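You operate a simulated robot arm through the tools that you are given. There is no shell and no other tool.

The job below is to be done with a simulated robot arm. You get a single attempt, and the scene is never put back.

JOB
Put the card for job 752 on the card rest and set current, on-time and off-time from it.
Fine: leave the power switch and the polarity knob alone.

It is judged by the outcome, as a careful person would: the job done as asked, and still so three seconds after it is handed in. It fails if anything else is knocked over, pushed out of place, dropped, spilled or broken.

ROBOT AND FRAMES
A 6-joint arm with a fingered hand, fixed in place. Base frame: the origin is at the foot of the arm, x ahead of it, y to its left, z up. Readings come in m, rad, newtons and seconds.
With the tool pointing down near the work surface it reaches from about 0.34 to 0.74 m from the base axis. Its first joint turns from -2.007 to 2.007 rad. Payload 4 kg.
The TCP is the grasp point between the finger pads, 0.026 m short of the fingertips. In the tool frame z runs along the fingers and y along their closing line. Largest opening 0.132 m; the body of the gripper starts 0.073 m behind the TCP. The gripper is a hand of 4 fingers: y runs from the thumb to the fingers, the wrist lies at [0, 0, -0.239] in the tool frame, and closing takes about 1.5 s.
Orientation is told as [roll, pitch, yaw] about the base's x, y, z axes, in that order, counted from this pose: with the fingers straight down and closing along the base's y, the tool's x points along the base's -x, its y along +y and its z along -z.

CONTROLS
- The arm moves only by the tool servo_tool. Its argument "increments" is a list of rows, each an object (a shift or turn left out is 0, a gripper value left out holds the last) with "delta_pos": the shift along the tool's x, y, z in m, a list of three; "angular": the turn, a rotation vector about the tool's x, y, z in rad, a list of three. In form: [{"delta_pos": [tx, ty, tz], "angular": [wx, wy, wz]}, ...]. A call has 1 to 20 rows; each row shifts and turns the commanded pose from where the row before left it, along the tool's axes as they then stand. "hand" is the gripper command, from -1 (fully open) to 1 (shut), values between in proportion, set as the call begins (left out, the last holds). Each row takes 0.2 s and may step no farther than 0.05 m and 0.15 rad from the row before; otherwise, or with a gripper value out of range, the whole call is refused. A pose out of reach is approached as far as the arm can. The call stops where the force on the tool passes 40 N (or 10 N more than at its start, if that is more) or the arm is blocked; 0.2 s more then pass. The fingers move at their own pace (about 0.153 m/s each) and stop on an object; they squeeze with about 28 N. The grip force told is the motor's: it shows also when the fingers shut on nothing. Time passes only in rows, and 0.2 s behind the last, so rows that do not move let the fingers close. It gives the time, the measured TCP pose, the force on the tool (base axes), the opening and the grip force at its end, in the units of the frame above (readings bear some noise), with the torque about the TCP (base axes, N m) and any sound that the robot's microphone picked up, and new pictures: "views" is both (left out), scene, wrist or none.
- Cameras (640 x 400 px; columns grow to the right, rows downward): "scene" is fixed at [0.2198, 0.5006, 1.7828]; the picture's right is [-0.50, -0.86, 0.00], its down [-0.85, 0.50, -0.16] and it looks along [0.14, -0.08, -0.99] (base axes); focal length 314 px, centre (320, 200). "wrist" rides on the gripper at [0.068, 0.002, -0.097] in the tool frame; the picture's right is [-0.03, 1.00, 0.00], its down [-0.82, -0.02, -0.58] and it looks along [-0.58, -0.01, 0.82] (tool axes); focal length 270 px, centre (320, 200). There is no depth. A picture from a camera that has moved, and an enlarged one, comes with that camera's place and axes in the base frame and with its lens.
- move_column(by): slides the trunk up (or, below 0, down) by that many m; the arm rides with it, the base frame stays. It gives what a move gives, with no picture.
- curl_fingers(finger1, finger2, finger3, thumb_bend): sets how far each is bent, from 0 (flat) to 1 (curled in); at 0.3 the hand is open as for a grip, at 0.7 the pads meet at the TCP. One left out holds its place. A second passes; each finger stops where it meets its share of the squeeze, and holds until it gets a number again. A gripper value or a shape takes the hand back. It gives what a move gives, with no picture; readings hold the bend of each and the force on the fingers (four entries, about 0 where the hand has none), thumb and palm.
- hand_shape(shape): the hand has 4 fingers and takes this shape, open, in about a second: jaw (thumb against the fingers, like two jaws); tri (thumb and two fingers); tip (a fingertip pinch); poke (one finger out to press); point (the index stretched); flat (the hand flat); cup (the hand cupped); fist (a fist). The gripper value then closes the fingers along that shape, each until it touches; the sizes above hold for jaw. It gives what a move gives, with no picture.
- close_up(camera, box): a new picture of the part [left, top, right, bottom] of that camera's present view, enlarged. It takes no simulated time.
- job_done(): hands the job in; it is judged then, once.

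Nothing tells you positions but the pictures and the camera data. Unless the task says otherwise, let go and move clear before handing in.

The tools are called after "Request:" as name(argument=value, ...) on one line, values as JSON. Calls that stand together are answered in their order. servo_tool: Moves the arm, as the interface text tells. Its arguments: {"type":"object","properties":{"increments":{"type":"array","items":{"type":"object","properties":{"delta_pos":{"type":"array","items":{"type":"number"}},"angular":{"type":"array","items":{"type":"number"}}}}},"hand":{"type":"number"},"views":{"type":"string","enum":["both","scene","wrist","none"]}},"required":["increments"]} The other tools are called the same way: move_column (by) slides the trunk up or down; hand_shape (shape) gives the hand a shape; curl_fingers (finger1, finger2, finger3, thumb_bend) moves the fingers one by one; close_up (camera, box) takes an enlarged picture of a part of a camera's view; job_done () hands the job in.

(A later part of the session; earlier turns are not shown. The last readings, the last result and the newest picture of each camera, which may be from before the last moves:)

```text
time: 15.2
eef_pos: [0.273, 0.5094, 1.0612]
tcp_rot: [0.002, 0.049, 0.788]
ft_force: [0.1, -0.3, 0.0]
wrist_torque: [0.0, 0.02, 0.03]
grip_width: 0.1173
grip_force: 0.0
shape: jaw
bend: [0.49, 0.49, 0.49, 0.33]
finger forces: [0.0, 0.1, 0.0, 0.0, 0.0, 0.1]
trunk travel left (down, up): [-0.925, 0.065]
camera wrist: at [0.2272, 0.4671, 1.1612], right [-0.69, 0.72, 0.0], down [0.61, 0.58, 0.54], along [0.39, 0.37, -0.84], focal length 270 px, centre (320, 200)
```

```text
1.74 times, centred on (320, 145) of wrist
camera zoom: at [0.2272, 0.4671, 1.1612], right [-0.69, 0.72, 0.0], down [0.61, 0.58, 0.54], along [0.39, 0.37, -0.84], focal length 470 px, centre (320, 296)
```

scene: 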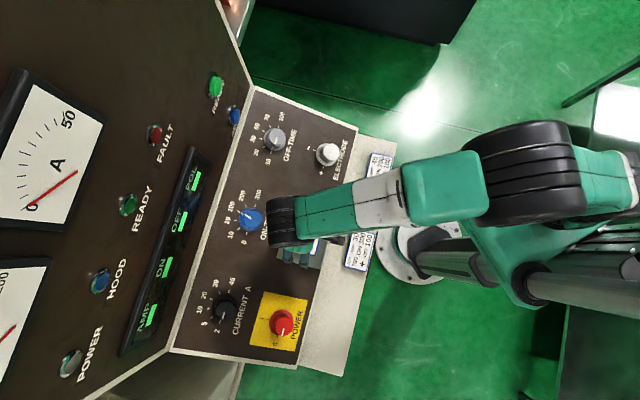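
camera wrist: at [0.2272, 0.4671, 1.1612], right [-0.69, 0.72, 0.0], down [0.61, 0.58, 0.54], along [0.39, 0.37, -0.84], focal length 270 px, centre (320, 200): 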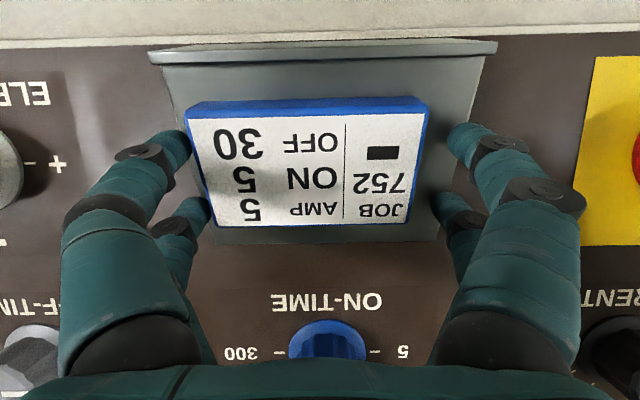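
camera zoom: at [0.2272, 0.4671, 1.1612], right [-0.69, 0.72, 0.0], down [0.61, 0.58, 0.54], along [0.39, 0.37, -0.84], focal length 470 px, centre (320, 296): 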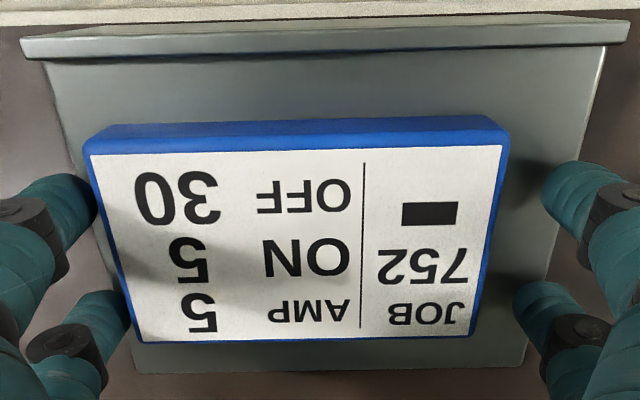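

The card is down on the rest but sits about 6 mm off-centre to the left. The left fingers are right next to it, so I'll nudge it toward the centre with a small sideways move, then back the fingers off.

Request:
servo_tool(increments=[{"delta_pos": [0, 0.003, 0]}, {"delta_pos": [0, 0.003, 0]}, {"delta_pos": [0, 0.002, 0]}, {"delta_pos": [0, 0, 0]}])

Request:
close_up(camera="wrist", box=[140, 30, 500, 260])

```text
time: 16.2
eef_pos: [0.2669, 0.5174, 1.0603]
tcp_rot: [0.003, 0.045, 0.787]
ft_force: [1.1, -0.6, -0.2]
wrist_torque: [-0.05, -0.05, -0.01]
grip_width: 0.1176
grip_force: 0.0
shape: jaw
bend: [0.49, 0.49, 0.49, 0.34]
finger forces: [0.1, 0.1, 0.1, 0.0, 0.1, 0.0]
trunk travel left (down, up): [-0.925, 0.065]
camera wrist: at [0.2217, 0.473, 1.161], right [-0.69, 0.72, 0.0], down [0.61, 0.58, 0.54], along [0.39, 0.37, -0.84], focal length 270 px, centre (320, 200)
```

scene: 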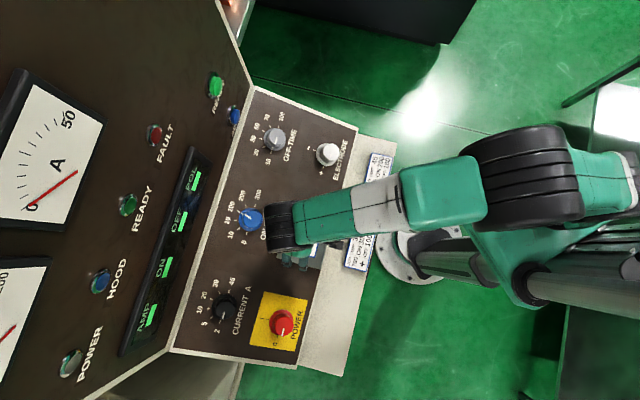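
wrist: 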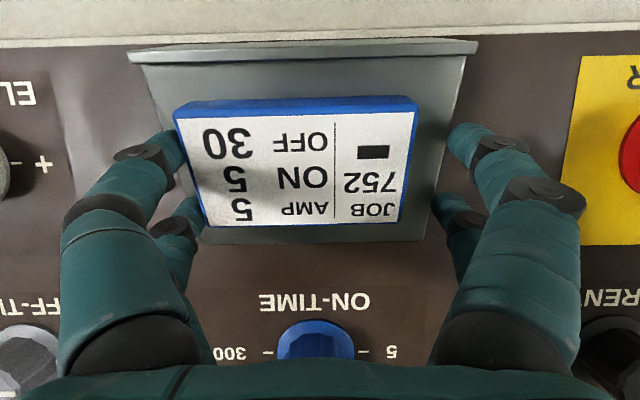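

```text
1.74 times, centred on (320, 145) of wrist
camera zoom: at [0.2217, 0.473, 1.161], right [-0.69, 0.72, 0.0], down [0.61, 0.58, 0.54], along [0.39, 0.37, -0.84], focal length 470 px, centre (320, 296)
```

zoom: 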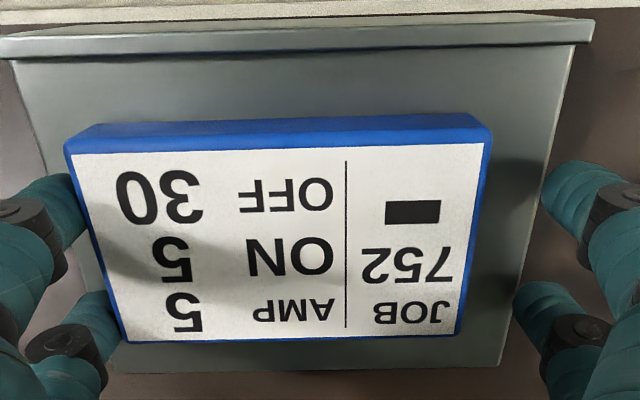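

The card is now well within the rest and nearly centred. I'll ease the fingers off the card, lift straight up, tilt to face the panel, and check the card and the ON-TIME knob from above.

Request:
servo_tool(increments=[{"delta_pos": [0, -0.004, 0]}, {"delta_pos": [0.001, 0, -0.02]}, {"delta_pos": [0.001, 0, -0.03]}, {"delta_pos": [0.001, 0, -0.03]}, {"delta_pos": [0.001, 0, -0.03]}, {"angular": [0, -0.1, 0]}, {"angular": [0, -0.1, 0]}, {"angular": [0, -0.105, 0]}, {"delta_pos": [0, 0, 0]}])

Request:
close_up(camera="wrist", box=[160, 0, 480, 260])

Request:
close_up(camera="scene", box=[200, 150, 380, 290])

```text
time: 18.2
eef_pos: [0.2701, 0.5132, 1.1701]
tcp_rot: [0.001, -0.26, 0.787]
ft_force: [1.2, 0.5, -0.3]
wrist_torque: [0.01, 0.02, 0.0]
grip_width: 0.1171
grip_force: 0.1
shape: jaw
bend: [0.49, 0.49, 0.49, 0.34]
finger forces: [0.0, 0.0, 0.0, 0.1, 0.0, 0.1]
trunk travel left (down, up): [-0.925, 0.065]
camera wrist: at [0.206, 0.4513, 1.2471], right [-0.69, 0.72, 0.01], down [0.47, 0.44, 0.77], along [0.55, 0.53, -0.64], focal length 270 px, centre (320, 200)
```

scene: 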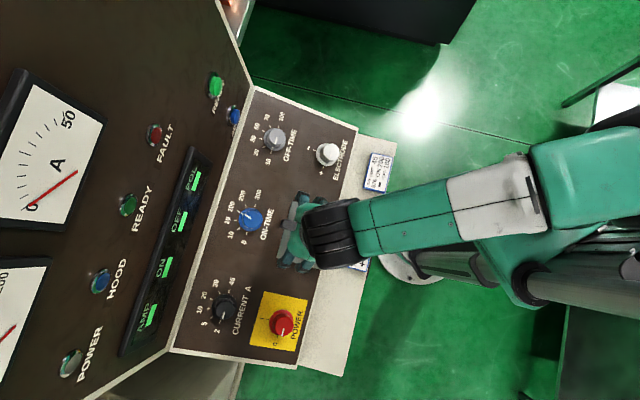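
wrist: 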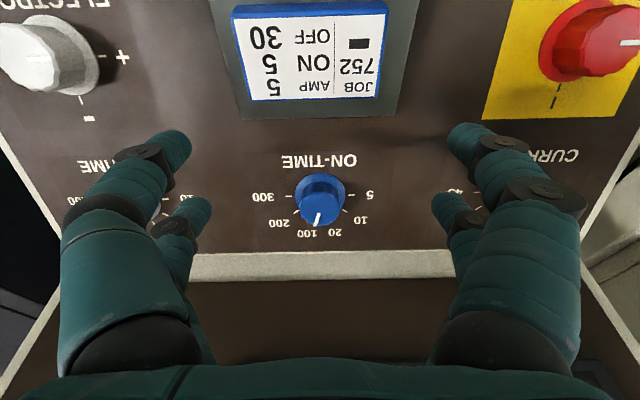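

```text
1.54 times, centred on (320, 130) of wrist
camera zoom: at [0.206, 0.4513, 1.2471], right [-0.69, 0.72, 0.01], down [0.47, 0.44, 0.77], along [0.55, 0.53, -0.64], focal length 416 px, centre (320, 308)
```

zoom: 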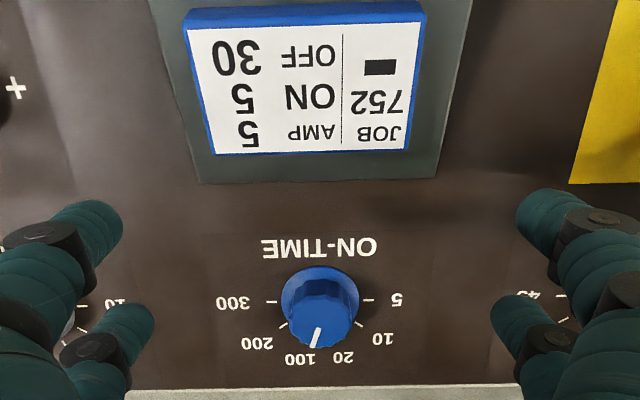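

```text
2.86 times, centred on (290, 220) of scene
camera zoom: at [0.2198, 0.5006, 1.7828], right [-0.5, -0.86, 0.0], down [-0.85, 0.5, -0.16], along [0.14, -0.08, -0.99], focal length 897 px, centre (406, 143)
```

zoom: 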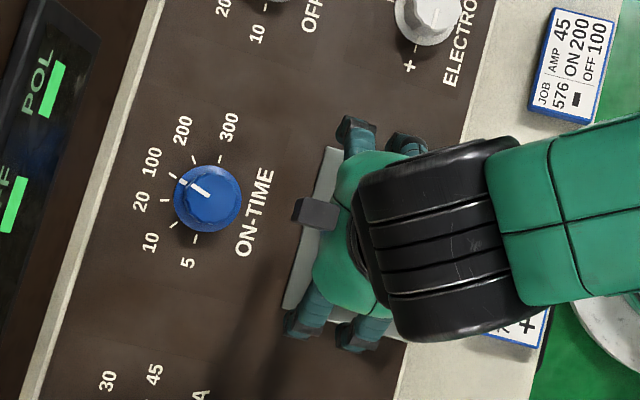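

The card lies flat on the rest. The panel slopes about 20°, and the ON-TIME knob's base is near n=0.682, l=0.171, z=1.058. I'll hover over it along its normal with the hand partly closed.

Request:
servo_tool(hand=-0.3, increments=[{"angular": [0, -0.09, 0]}, {"delta_pos": [-0.0274, -0.0004, 0.0164]}, {"delta_pos": [-0.0274, -0.0004, 0.0164]}, {"delta_pos": [-0.0274, -0.0002, 0.0164]}, {"delta_pos": [0, 0, 0]}])

Request:
close_up(camera="wrist", box=[160, 60, 480, 260])

Request:
close_up(camera="scene", box=[200, 150, 380, 290])

```text
time: 19.4
eef_pos: [0.3375, 0.5793, 1.1545]
tcp_rot: [0.003, -0.349, 0.786]
ft_force: [-0.1, 0.1, 0.1]
wrist_torque: [0.02, -0.03, -0.02]
grip_width: 0.0865
grip_force: 0.0
shape: jaw
bend: [0.7, 0.7, 0.7, 0.64]
finger forces: [0.0, 0.1, 0.1, 0.0, 0.1, 0.0]
trunk travel left (down, up): [-0.925, 0.065]
camera wrist: at [0.2676, 0.5121, 1.2216], right [-0.69, 0.72, 0.01], down [0.42, 0.39, 0.82], along [0.59, 0.57, -0.57], focal length 270 px, centre (320, 200)
```

scene: 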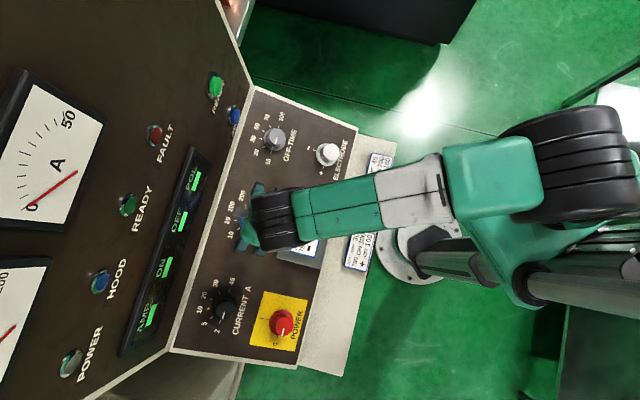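
wrist: 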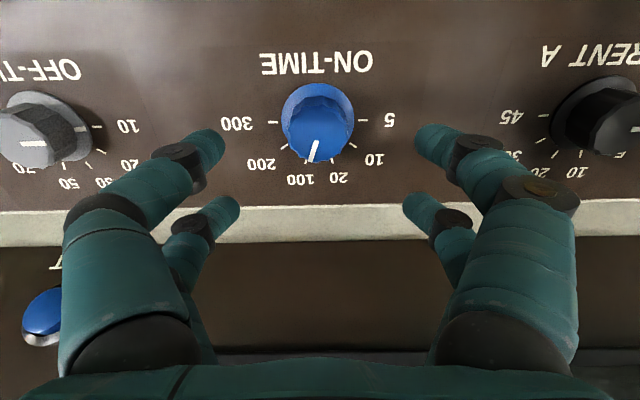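

```text
2.00 times, centred on (320, 160) of wrist
camera zoom: at [0.2676, 0.5121, 1.2216], right [-0.69, 0.72, 0.01], down [0.42, 0.39, 0.82], along [0.59, 0.57, -0.57], focal length 541 px, centre (320, 280)
```

zoom: 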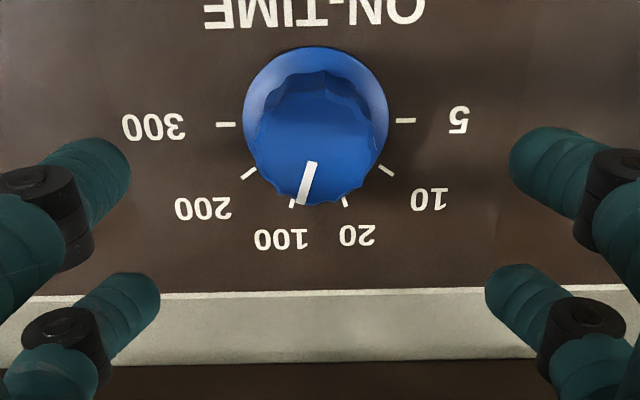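

```text
2.86 times, centred on (290, 220) of scene
camera zoom: at [0.2198, 0.5006, 1.7828], right [-0.5, -0.86, 0.0], down [-0.85, 0.5, -0.16], along [0.14, -0.08, -0.99], focal length 897 px, centre (406, 143)
```

zoom: 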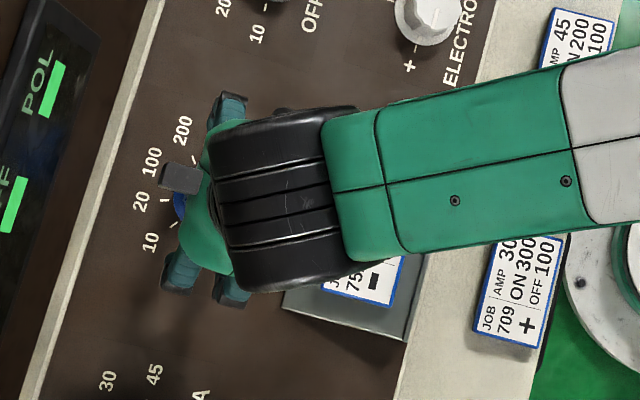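

The hand's axis lines up with the ON-TIME knob. I'll pre-turn the hand 54° clockwise so the 108° counter-clockwise turn ends within comfortable wrist range.

Request:
servo_tool(increments=[{"angular": [0, 0, 0.135]}, {"angular": [0, 0, 0.135]}, {"angular": [0, 0, 0.135]}, {"angular": [0, 0, 0.135]}, {"angular": [0, 0, 0.135]}, {"angular": [0, 0, 0.135]}, {"angular": [0, 0, 0.135]}, {"delta_pos": [0, 0, 0]}])

Request:
close_up(camera="wrist", box=[160, 60, 480, 260])

```text
time: 21.2
eef_pos: [0.3375, 0.5795, 1.1539]
tcp_rot: [0.287, -0.2, -0.19]
ft_force: [0.5, -0.4, 0.9]
wrist_torque: [-0.02, 0.0, 0.04]
grip_width: 0.086
grip_force: 0.1
shape: jaw
bend: [0.7, 0.7, 0.7, 0.64]
finger forces: [0.0, 0.0, 0.0, 0.1, 0.1, 0.0]
trunk travel left (down, up): [-0.925, 0.065]
camera wrist: at [0.2497, 0.5715, 1.2319], right [0.15, 0.95, 0.28], down [0.64, -0.31, 0.7], along [0.75, 0.08, -0.66], focal length 270 px, centre (320, 200)
```

scene: 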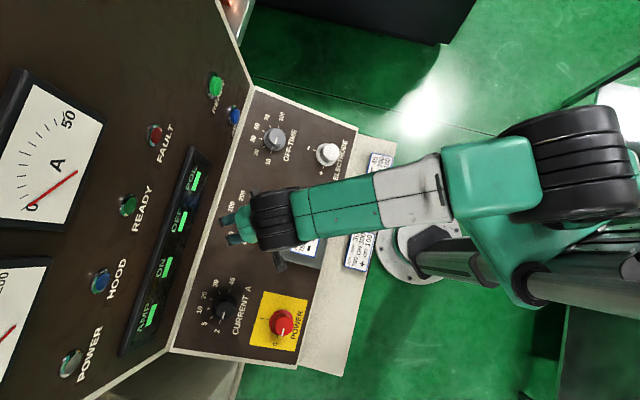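
wrist: 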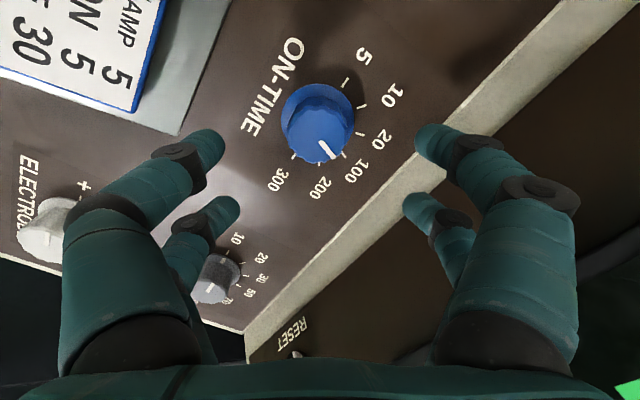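

```text
2.00 times, centred on (320, 160) of wrist
camera zoom: at [0.2497, 0.5715, 1.2319], right [0.15, 0.95, 0.28], down [0.64, -0.31, 0.7], along [0.75, 0.08, -0.66], focal length 541 px, centre (320, 280)
```

zoom: 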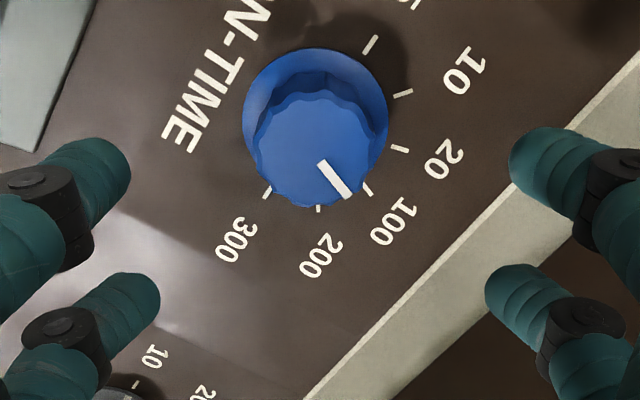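

The knob stayed centred through the turn. I'll descend along its axis until the fingertips are just above the panel.

Request:
servo_tool(increments=[{"delta_pos": [0, 0, 0.02]}, {"delta_pos": [0, 0, 0.02]}, {"delta_pos": [0, 0, 0.014]}, {"delta_pos": [0, 0, 0.006]}, {"delta_pos": [0, 0, 0]}])

Request:
close_up(camera="wrist", box=[160, 60, 480, 260])

```text
time: 22.4
eef_pos: [0.3533, 0.5946, 1.098]
tcp_rot: [0.289, -0.2, -0.186]
ft_force: [-0.2, -0.5, 0.1]
wrist_torque: [0.01, 0.03, 0.02]
grip_width: 0.0863
grip_force: 0.0
shape: jaw
bend: [0.7, 0.7, 0.7, 0.64]
finger forces: [0.1, 0.0, 0.0, 0.0, 0.1, 0.1]
trunk travel left (down, up): [-0.925, 0.065]
camera wrist: at [0.2653, 0.5856, 1.1752], right [0.15, 0.95, 0.28], down [0.64, -0.31, 0.7], along [0.75, 0.08, -0.66], focal length 270 px, centre (320, 200)
```

scene: 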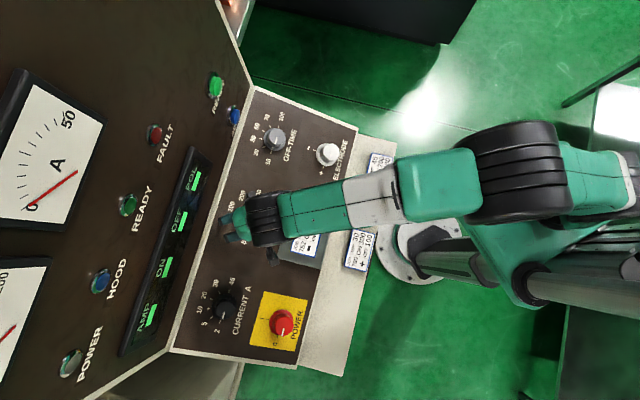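
wrist: 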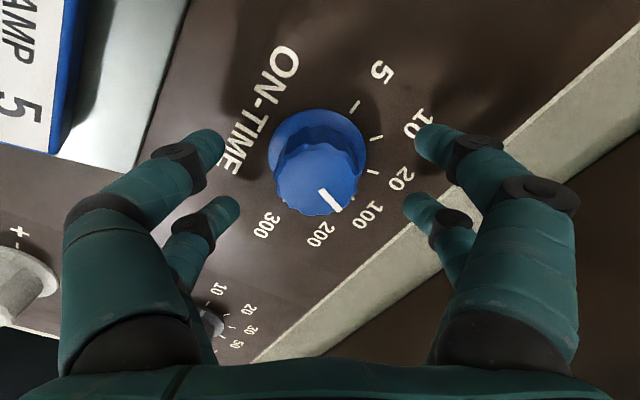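

```text
2.00 times, centred on (320, 160) of wrist
camera zoom: at [0.2653, 0.5856, 1.1752], right [0.15, 0.95, 0.28], down [0.64, -0.31, 0.7], along [0.75, 0.08, -0.66], focal length 541 px, centre (320, 280)
```

zoom: 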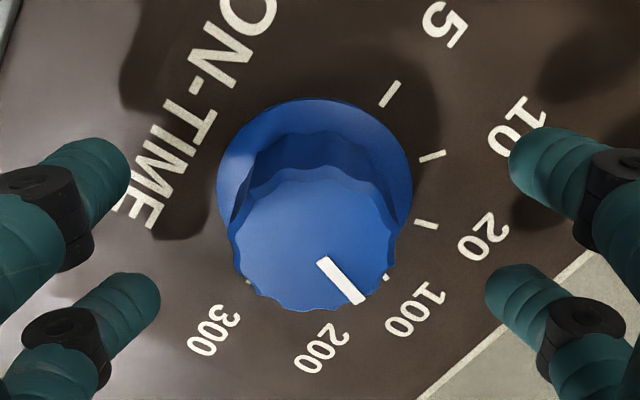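

The cap's top is about 16 mm below the TCP and centred. I'll go down 6 mm more and close on the knob.

Request:
servo_tool(increments=[{"delta_pos": [0, 0, 0.006]}, {"delta_pos": [0, 0, 0]}], views="none")

Request:
servo_tool(hand=1, increments=[{"delta_pos": [0, 0, 0]}, {"delta_pos": [0, 0, 0]}, {"delta_pos": [0, 0, 0]}, {"delta_pos": [0, 0, 0]}, {"delta_pos": [0, 0, 0]}])

Request:
close_up(camera="wrist", box=[160, 60, 480, 260])

```text
time: 23.0
eef_pos: [0.3539, 0.595, 1.0907]
tcp_rot: [0.288, -0.201, -0.187]
ft_force: [-0.3, -0.2, 0.2]
wrist_torque: [0.02, 0.0, -0.01]
grip_width: 0.0862
grip_force: 0.1
shape: jaw
bend: [0.7, 0.7, 0.7, 0.64]
finger forces: [0.1, 0.1, 0.1, 0.0, 0.0, 0.0]
trunk travel left (down, up): [-0.925, 0.065]
```

```text
time: 24.2
eef_pos: [0.3553, 0.5951, 1.0914]
tcp_rot: [0.286, -0.201, -0.187]
ft_force: [1.8, 0.4, -4.1]
wrist_torque: [0.04, -0.03, 0.01]
grip_width: 0.0173
grip_force: 28.2
shape: jaw
bend: [0.72, 0.72, 0.73, 0.7]
finger forces: [26.9, 26.4, 24.4, 0.0, 22.8, 0.0]
trunk travel left (down, up): [-0.925, 0.065]
camera wrist: at [0.2664, 0.5869, 1.1685], right [0.15, 0.95, 0.28], down [0.64, -0.31, 0.7], along [0.75, 0.08, -0.66], focal length 270 px, centre (320, 200)
```

scene: 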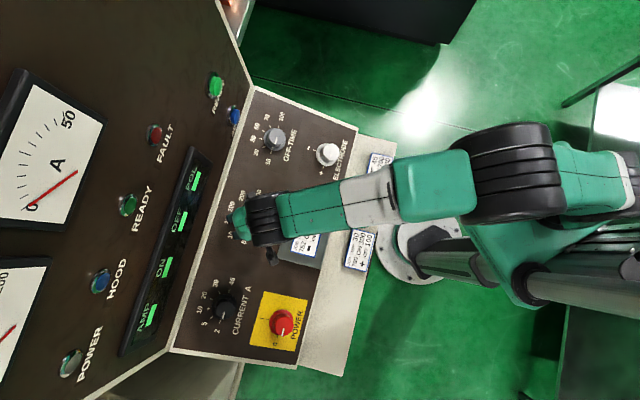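
wrist: 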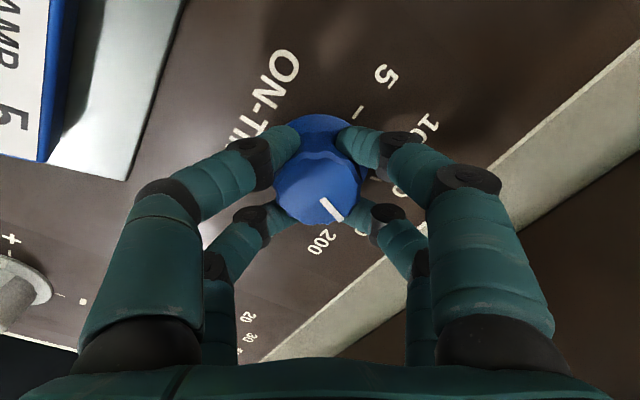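

```text
2.00 times, centred on (320, 160) of wrist
camera zoom: at [0.2664, 0.5869, 1.1685], right [0.15, 0.95, 0.28], down [0.64, -0.31, 0.7], along [0.75, 0.08, -0.66], focal length 541 px, centre (320, 280)
```

zoom: 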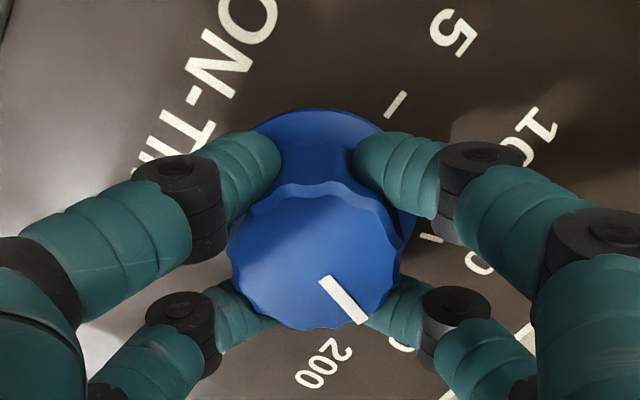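

All four fingers hold the cap. I'll start the counter-clockwise turn with about 20° and check that the knob follows.

Request:
servo_tool(increments=[{"angular": [0, 0, -0.1]}, {"angular": [0, 0, -0.1]}, {"angular": [0, 0, -0.1]}, {"angular": [0, 0, -0.1]}, {"delta_pos": [0, 0, 0]}])

Request:
close_up(camera="wrist", box=[160, 60, 480, 260])

```text
time: 25.4
eef_pos: [0.3536, 0.5953, 1.0905]
tcp_rot: [0.187, -0.293, 0.216]
ft_force: [1.3, -1.8, -4.1]
wrist_torque: [-0.06, -0.01, -0.03]
grip_width: 0.0172
grip_force: 27.8
shape: jaw
bend: [0.72, 0.72, 0.73, 0.7]
finger forces: [27.2, 26.0, 25.3, 0.0, 23.8, 0.1]
trunk travel left (down, up): [-0.925, 0.065]
camera wrist: at [0.2674, 0.5608, 1.1621], right [-0.24, 0.95, 0.18], down [0.63, 0.01, 0.78], along [0.74, 0.3, -0.6], focal length 270 px, centre (320, 200)
```

scene: 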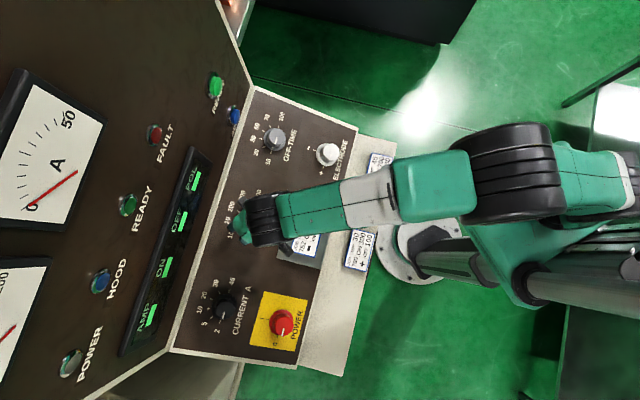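
wrist: 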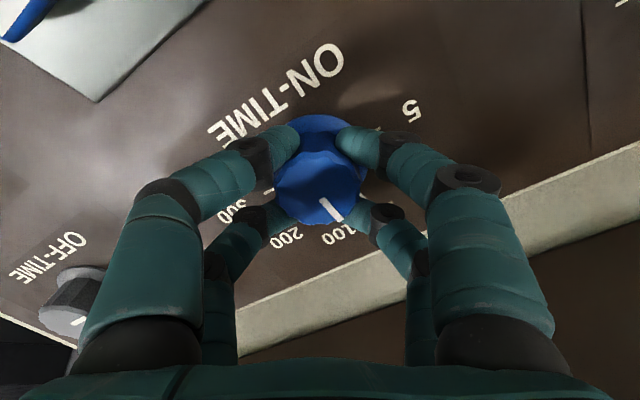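

```text
2.00 times, centred on (320, 160) of wrist
camera zoom: at [0.2674, 0.5608, 1.1621], right [-0.24, 0.95, 0.18], down [0.63, 0.01, 0.78], along [0.74, 0.3, -0.6], focal length 541 px, centre (320, 280)
```

zoom: 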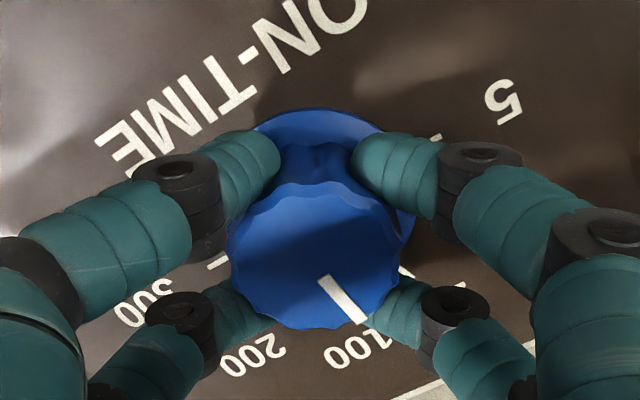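

The knob follows the hand without slipping. I'll continue the remaining 85°.

Request:
servo_tool(increments=[{"angular": [0, 0, -0.135]}, {"angular": [0, 0, -0.135]}, {"angular": [0, 0, -0.135]}, {"angular": [0, 0, -0.135]}, {"angular": [0, 0, -0.135]}, {"angular": [0, 0, -0.135]}, {"delta_pos": [0, 0, 0]}], views="wrist")

Request:
servo_tool(increments=[{"angular": [0, 0, -0.135]}, {"angular": [0, 0, -0.135]}, {"angular": [0, 0, -0.135]}, {"angular": [0, 0, -0.135]}, {"angular": [0, 0, -0.135]}, {"delta_pos": [0, 0, 0]}, {"delta_pos": [0, 0, 0]}])

Request:
close_up(camera="wrist", box=[160, 60, 480, 260])

```text
time: 27.0
eef_pos: [0.3532, 0.5955, 1.0907]
tcp_rot: [-0.095, -0.335, 1.07]
ft_force: [1.2, -5.9, -9.3]
wrist_torque: [-0.18, 0.02, 0.03]
grip_width: 0.0173
grip_force: 28.2
shape: jaw
bend: [0.72, 0.72, 0.73, 0.7]
finger forces: [29.7, 24.5, 23.6, 0.0, 24.5, 0.1]
trunk travel left (down, up): [-0.925, 0.065]
camera wrist: at [0.2985, 0.5172, 1.159], right [-0.85, 0.53, -0.08], down [0.25, 0.53, 0.81], along [0.47, 0.67, -0.58], focal length 270 px, centre (320, 200)
```

wrist: 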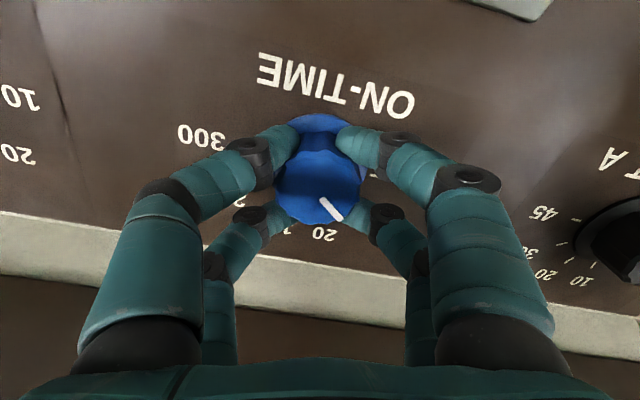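

```text
time: 28.6
eef_pos: [0.3537, 0.5955, 1.0912]
tcp_rot: [-0.284, -0.201, 1.757]
ft_force: [-5.7, -11.2, -14.5]
wrist_torque: [-0.34, 0.23, 0.03]
grip_width: 0.0164
grip_force: 28.4
shape: jaw
bend: [0.72, 0.72, 0.73, 0.7]
finger forces: [35.8, 28.0, 21.2, 0.0, 22.8, 0.0]
trunk travel left (down, up): [-0.925, 0.065]
camera wrist: at [0.3421, 0.5064, 1.1676], right [-0.96, -0.1, -0.27], down [-0.27, 0.65, 0.71], along [0.11, 0.75, -0.65], focal length 270 px, centre (320, 200)
```

scene: 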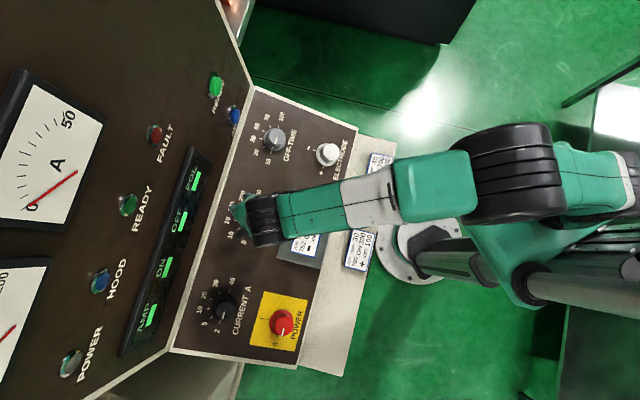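
wrist: 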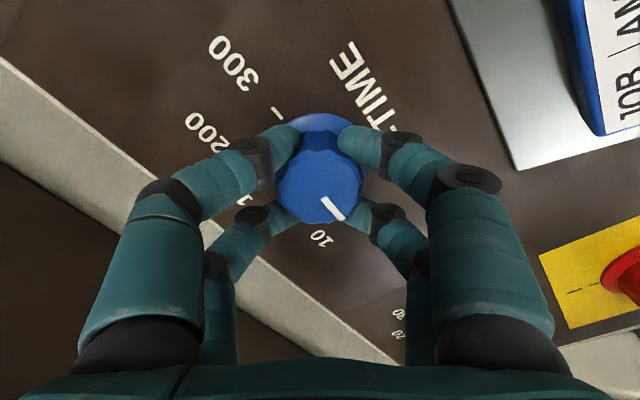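

```text
2.00 times, centred on (320, 160) of wrist
camera zoom: at [0.3421, 0.5064, 1.1676], right [-0.96, -0.1, -0.27], down [-0.27, 0.65, 0.71], along [0.11, 0.75, -0.65], focal length 541 px, centre (320, 280)
```

zoom: 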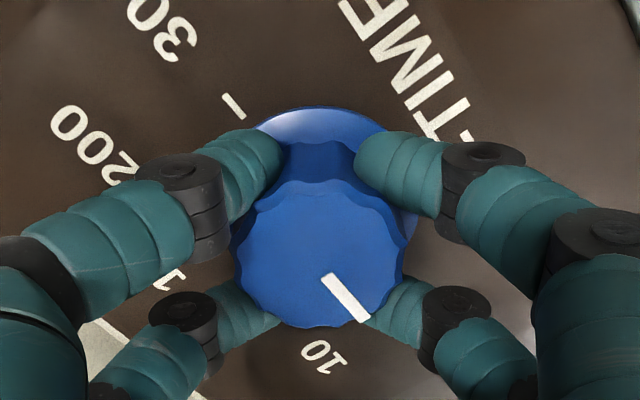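

The full 108° has been turned. I'll open the hand, back off along the knob's axis and read the pointer.

Request:
servo_tool(hand=-0.3, increments=[{"delta_pos": [0, 0, 0]}, {"delta_pos": [0, 0, 0]}, {"delta_pos": [0, 0, 0]}, {"delta_pos": [0, 0, -0.02]}, {"delta_pos": [0, 0, -0.025]}, {"delta_pos": [0, 0, -0.025]}, {"delta_pos": [0, 0, 0]}])

Request:
close_up(camera="wrist", box=[160, 60, 480, 260])

```text
time: 30.2
eef_pos: [0.3364, 0.5778, 1.1573]
tcp_rot: [-0.283, -0.204, 1.754]
ft_force: [-0.2, 0.1, -0.1]
wrist_torque: [-0.01, -0.01, 0.0]
grip_width: 0.0856
grip_force: 0.1
shape: jaw
bend: [0.7, 0.7, 0.7, 0.64]
finger forces: [0.1, 0.0, 0.1, 0.0, 0.1, 0.1]
trunk travel left (down, up): [-0.925, 0.065]
camera wrist: at [0.3252, 0.4898, 1.2342], right [-0.96, -0.1, -0.27], down [-0.27, 0.65, 0.71], along [0.11, 0.76, -0.65], focal length 270 px, centre (320, 200)
```

scene: 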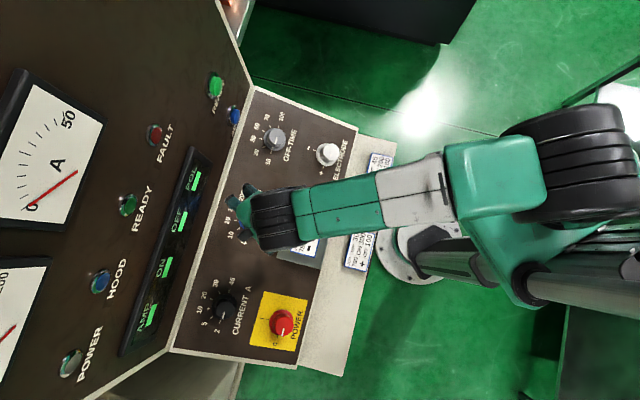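
wrist: 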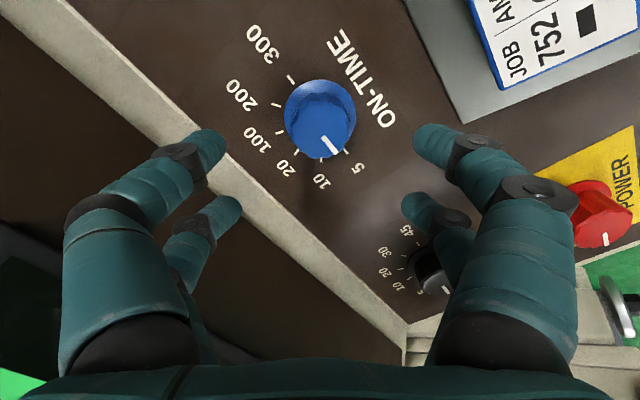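

```text
2.00 times, centred on (320, 160) of wrist
camera zoom: at [0.3252, 0.4898, 1.2342], right [-0.96, -0.1, -0.27], down [-0.27, 0.65, 0.71], along [0.11, 0.76, -0.65], focal length 541 px, centre (320, 280)
```

zoom: 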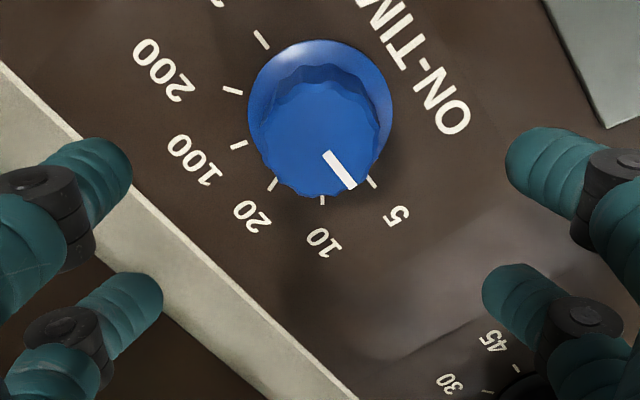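

ON-TIME now points at 5, matching how it sat on the 100 tick before. Next I'll straighten the hand and move along the panel to OFF-TIME at l≈-0.03.

Request:
servo_tool(increments=[{"angular": [0, 0, 0.1343]}, {"angular": [0, 0, 0.1343]}, {"angular": [0, 0, 0.1343]}, {"angular": [0, 0, 0.1343]}, {"angular": [0, 0, 0.1343]}, {"angular": [0, 0, 0.1343]}, {"angular": [0, 0, 0.1342]}, {"delta_pos": [0, -0.04, 0]}, {"delta_pos": [0, -0.04, 0]}, {"delta_pos": [0, -0.04, 0]}, {"delta_pos": [0, -0.04, 0]}, {"delta_pos": [0, -0.04, 0]}, {"delta_pos": [0, 0, 0]}])

Request:
close_up(camera="wrist", box=[160, 60, 480, 260])

Request:
close_up(camera="scene", box=[220, 180, 290, 250])

```text
time: 33.0
eef_pos: [0.4772, 0.4389, 1.1569]
tcp_rot: [0.002, -0.348, 0.785]
ft_force: [0.4, -0.4, -0.9]
wrist_torque: [-0.03, 0.0, 0.01]
grip_width: 0.0856
grip_force: 0.1
shape: jaw
bend: [0.7, 0.7, 0.7, 0.64]
finger forces: [0.0, 0.0, 0.0, 0.1, 0.1, 0.1]
trunk travel left (down, up): [-0.925, 0.065]
camera wrist: at [0.4076, 0.372, 1.2241], right [-0.69, 0.72, 0.01], down [0.42, 0.39, 0.82], along [0.59, 0.57, -0.57], focal length 270 px, centre (320, 200)
```

scene: 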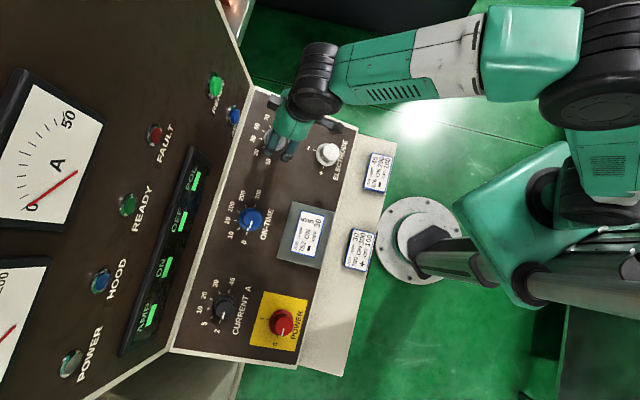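
wrist: 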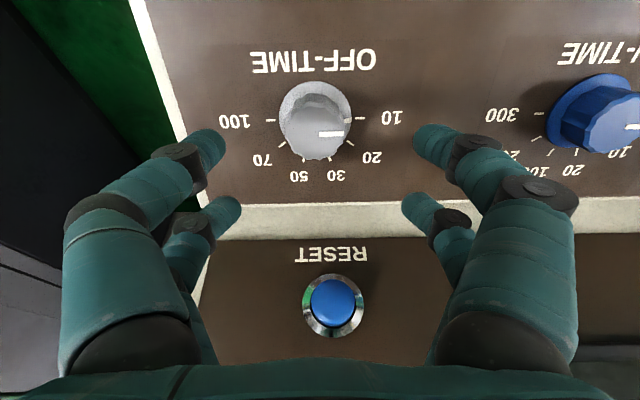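

```text
2.00 times, centred on (320, 160) of wrist
camera zoom: at [0.4076, 0.372, 1.2241], right [-0.69, 0.72, 0.01], down [0.42, 0.39, 0.82], along [0.59, 0.57, -0.57], focal length 541 px, centre (320, 280)
```

zoom: 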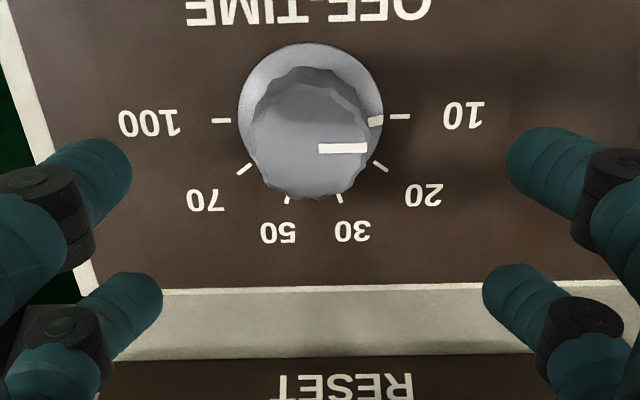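

```text
5.71 times, centred on (255, 215) of scene
camera zoom: at [0.2198, 0.5006, 1.7828], right [-0.5, -0.86, 0.0], down [-0.85, 0.5, -0.16], along [0.14, -0.08, -0.99], focal length 1794 px, centre (691, 114)
```

zoom: 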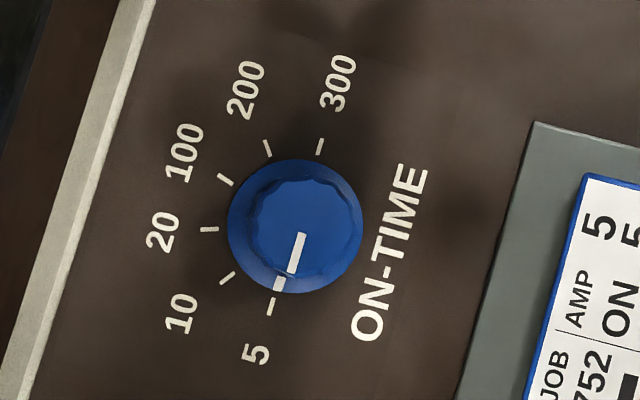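

ON-TIME reads exactly 5. The OFF-TIME knob is nearly centred under the hand, so I'll shift 2.5 mm, pre-turn 36° counter-clockwise, descend and grip.

Request:
servo_tool(increments=[{"delta_pos": [0, -0.0025, 0]}, {"angular": [0, 0, -0.1256]}, {"angular": [0, 0, -0.1256]}, {"angular": [0, 0, -0.1256]}, {"angular": [0, 0, -0.1256]}, {"angular": [0, 0, -0.1256]}, {"delta_pos": [0, 0, 0.02]}, {"delta_pos": [0, 0, 0.02]}, {"delta_pos": [0, 0, 0.018]}, {"delta_pos": [0, 0, 0]}])

Request:
close_up(camera="wrist", box=[160, 60, 480, 260])

```text
time: 35.2
eef_pos: [0.4945, 0.4488, 1.1008]
tcp_rot: [-0.209, -0.282, 1.446]
ft_force: [-0.1, 0.1, 0.2]
wrist_torque: [0.02, 0.01, 0.0]
grip_width: 0.0856
grip_force: 0.1
shape: jaw
bend: [0.7, 0.7, 0.7, 0.64]
finger forces: [0.0, 0.0, 0.0, 0.0, 0.0, 0.0]
trunk travel left (down, up): [-0.925, 0.065]
camera wrist: at [0.4618, 0.3611, 1.1727], right [-0.96, 0.2, -0.19], down [-0.02, 0.63, 0.77], along [0.28, 0.75, -0.6], focal length 270 px, centre (320, 200)
```

scene: 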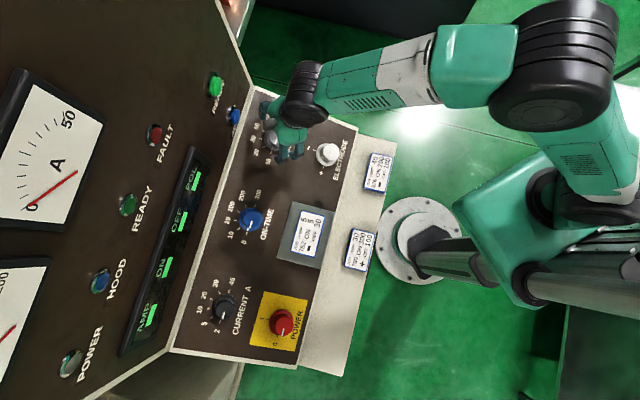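
wrist: 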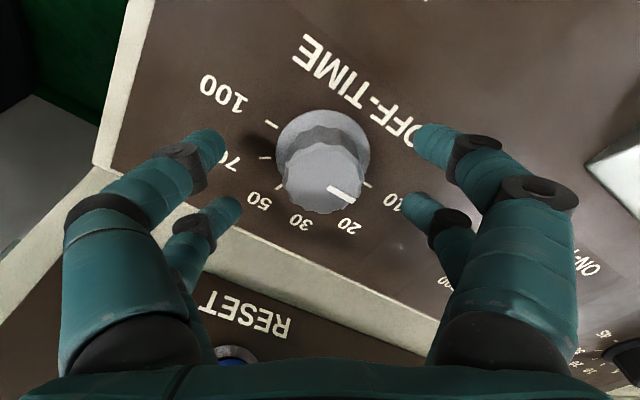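

```text
2.00 times, centred on (320, 160) of wrist
camera zoom: at [0.4618, 0.3611, 1.1727], right [-0.96, 0.2, -0.19], down [-0.02, 0.63, 0.77], along [0.28, 0.75, -0.6], focal length 541 px, centre (320, 280)
```

zoom: 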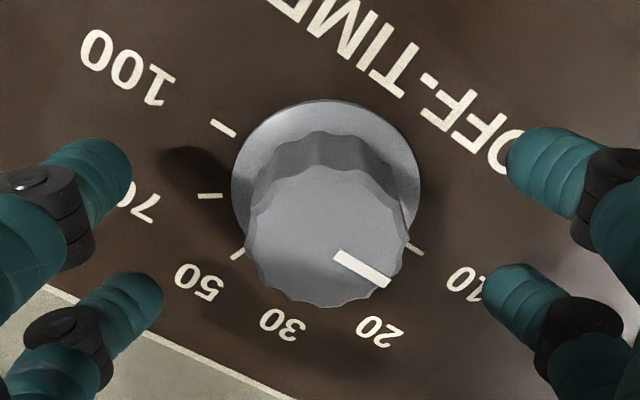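

The knob is centred. I'll descend the last 9 mm and close.

Request:
servo_tool(increments=[{"delta_pos": [0, 0.001, 0.005]}, {"delta_pos": [0, 0, 0.004]}, {"delta_pos": [0, 0, 0]}], views="none")

Request:
servo_tool(hand=1, increments=[{"delta_pos": [0, 0, 0]}, {"delta_pos": [0, 0, 0]}, {"delta_pos": [0, 0, 0]}, {"delta_pos": [0, 0, 0]}, {"delta_pos": [0, 0, 0]}])

Request:
close_up(camera="wrist", box=[160, 60, 480, 260])

```text
time: 36.0
eef_pos: [0.4943, 0.4524, 1.0923]
tcp_rot: [-0.21, -0.281, 1.445]
ft_force: [0.3, -0.2, -0.4]
wrist_torque: [0.02, -0.02, -0.01]
grip_width: 0.0854
grip_force: 0.0
shape: jaw
bend: [0.7, 0.7, 0.7, 0.64]
finger forces: [0.0, 0.1, 0.0, 0.0, 0.0, 0.0]
trunk travel left (down, up): [-0.925, 0.065]
```

```text
time: 37.2
eef_pos: [0.495, 0.4524, 1.0916]
tcp_rot: [-0.208, -0.279, 1.446]
ft_force: [-1.0, 2.6, -4.5]
wrist_torque: [0.08, 0.04, 0.03]
grip_width: 0.0154
grip_force: 27.5
shape: jaw
bend: [0.73, 0.73, 0.73, 0.71]
finger forces: [27.0, 27.6, 28.0, 0.0, 22.9, 0.0]
trunk travel left (down, up): [-0.925, 0.065]
camera wrist: at [0.4626, 0.3646, 1.1635], right [-0.96, 0.2, -0.19], down [-0.02, 0.63, 0.77], along [0.28, 0.75, -0.6], focal length 270 px, centre (320, 200)
```

scene: 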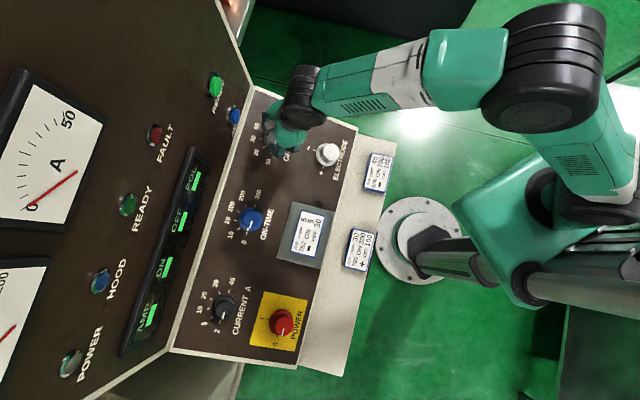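
wrist: 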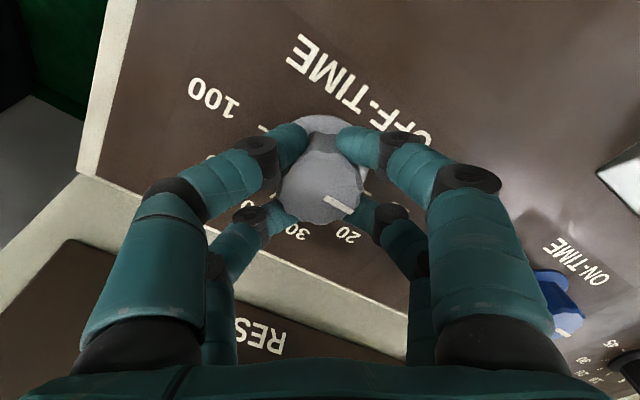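

```text
2.00 times, centred on (320, 160) of wrist
camera zoom: at [0.4626, 0.3646, 1.1635], right [-0.96, 0.2, -0.19], down [-0.02, 0.63, 0.77], along [0.28, 0.75, -0.6], focal length 541 px, centre (320, 280)
```

zoom: 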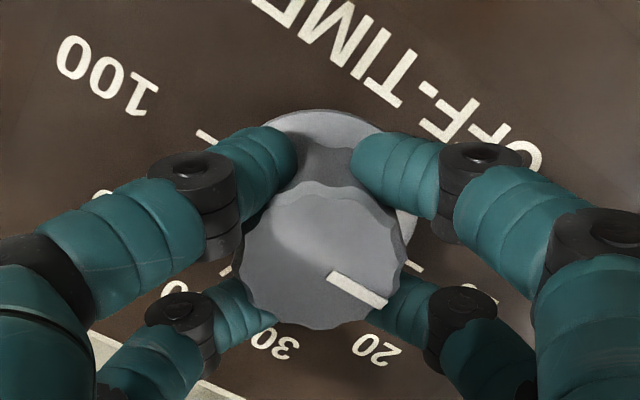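

The grip is good. I'll turn 72° clockwise, from 10 to 30.

Request:
servo_tool(increments=[{"angular": [0, 0, 0.1257]}, {"angular": [0, 0, 0.1257]}, {"angular": [0, 0, 0.1257]}, {"angular": [0, 0, 0.1257]}, {"angular": [0, 0, 0.1257]}, {"angular": [0, 0, 0.1257]}, {"angular": [0, 0, 0.1257]}, {"angular": [0, 0, 0.1257]}, {"angular": [0, 0, 0.1257]}, {"angular": [0, 0, 0.1257]}, {"delta_pos": [0, 0, 0]}])

Request:
close_up(camera="wrist", box=[160, 60, 480, 260])

```text
time: 39.6
eef_pos: [0.4948, 0.4529, 1.0914]
tcp_rot: [0.209, -0.277, 0.127]
ft_force: [-9.3, 0.0, -18.2]
wrist_torque: [-0.05, 0.18, 0.09]
grip_width: 0.0154
grip_force: 27.8
shape: jaw
bend: [0.72, 0.73, 0.73, 0.7]
finger forces: [29.8, 24.3, 25.2, 0.0, 25.3, 0.0]
trunk travel left (down, up): [-0.925, 0.065]
camera wrist: at [0.4068, 0.424, 1.165], right [-0.16, 0.97, 0.21], down [0.64, -0.06, 0.76], along [0.75, 0.25, -0.61], focal length 270 px, centre (320, 200)
```

scene: 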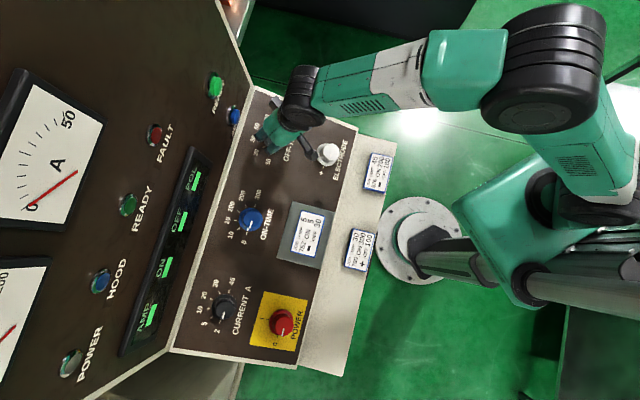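
wrist: 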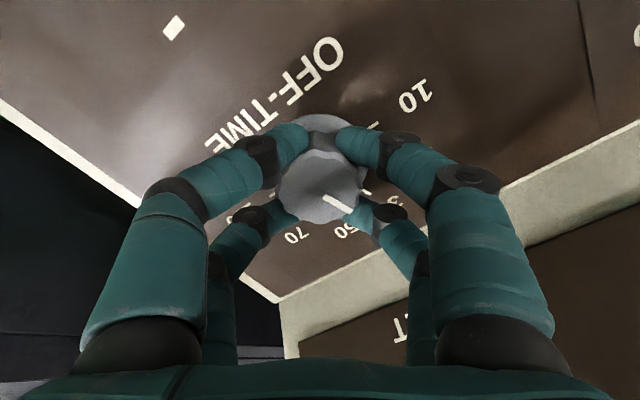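

```text
2.00 times, centred on (320, 160) of wrist
camera zoom: at [0.4068, 0.424, 1.165], right [-0.16, 0.97, 0.21], down [0.64, -0.06, 0.76], along [0.75, 0.25, -0.61], focal length 541 px, centre (320, 280)
```

zoom: 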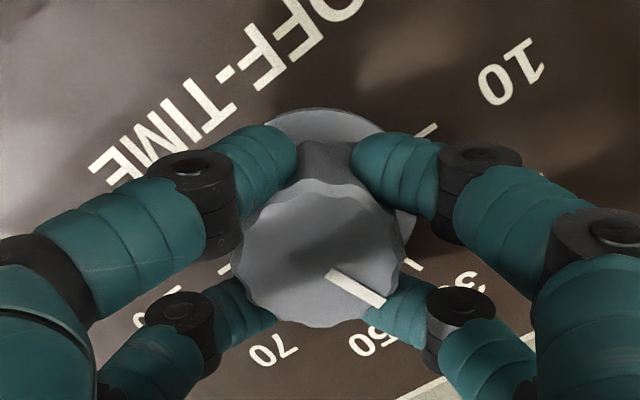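

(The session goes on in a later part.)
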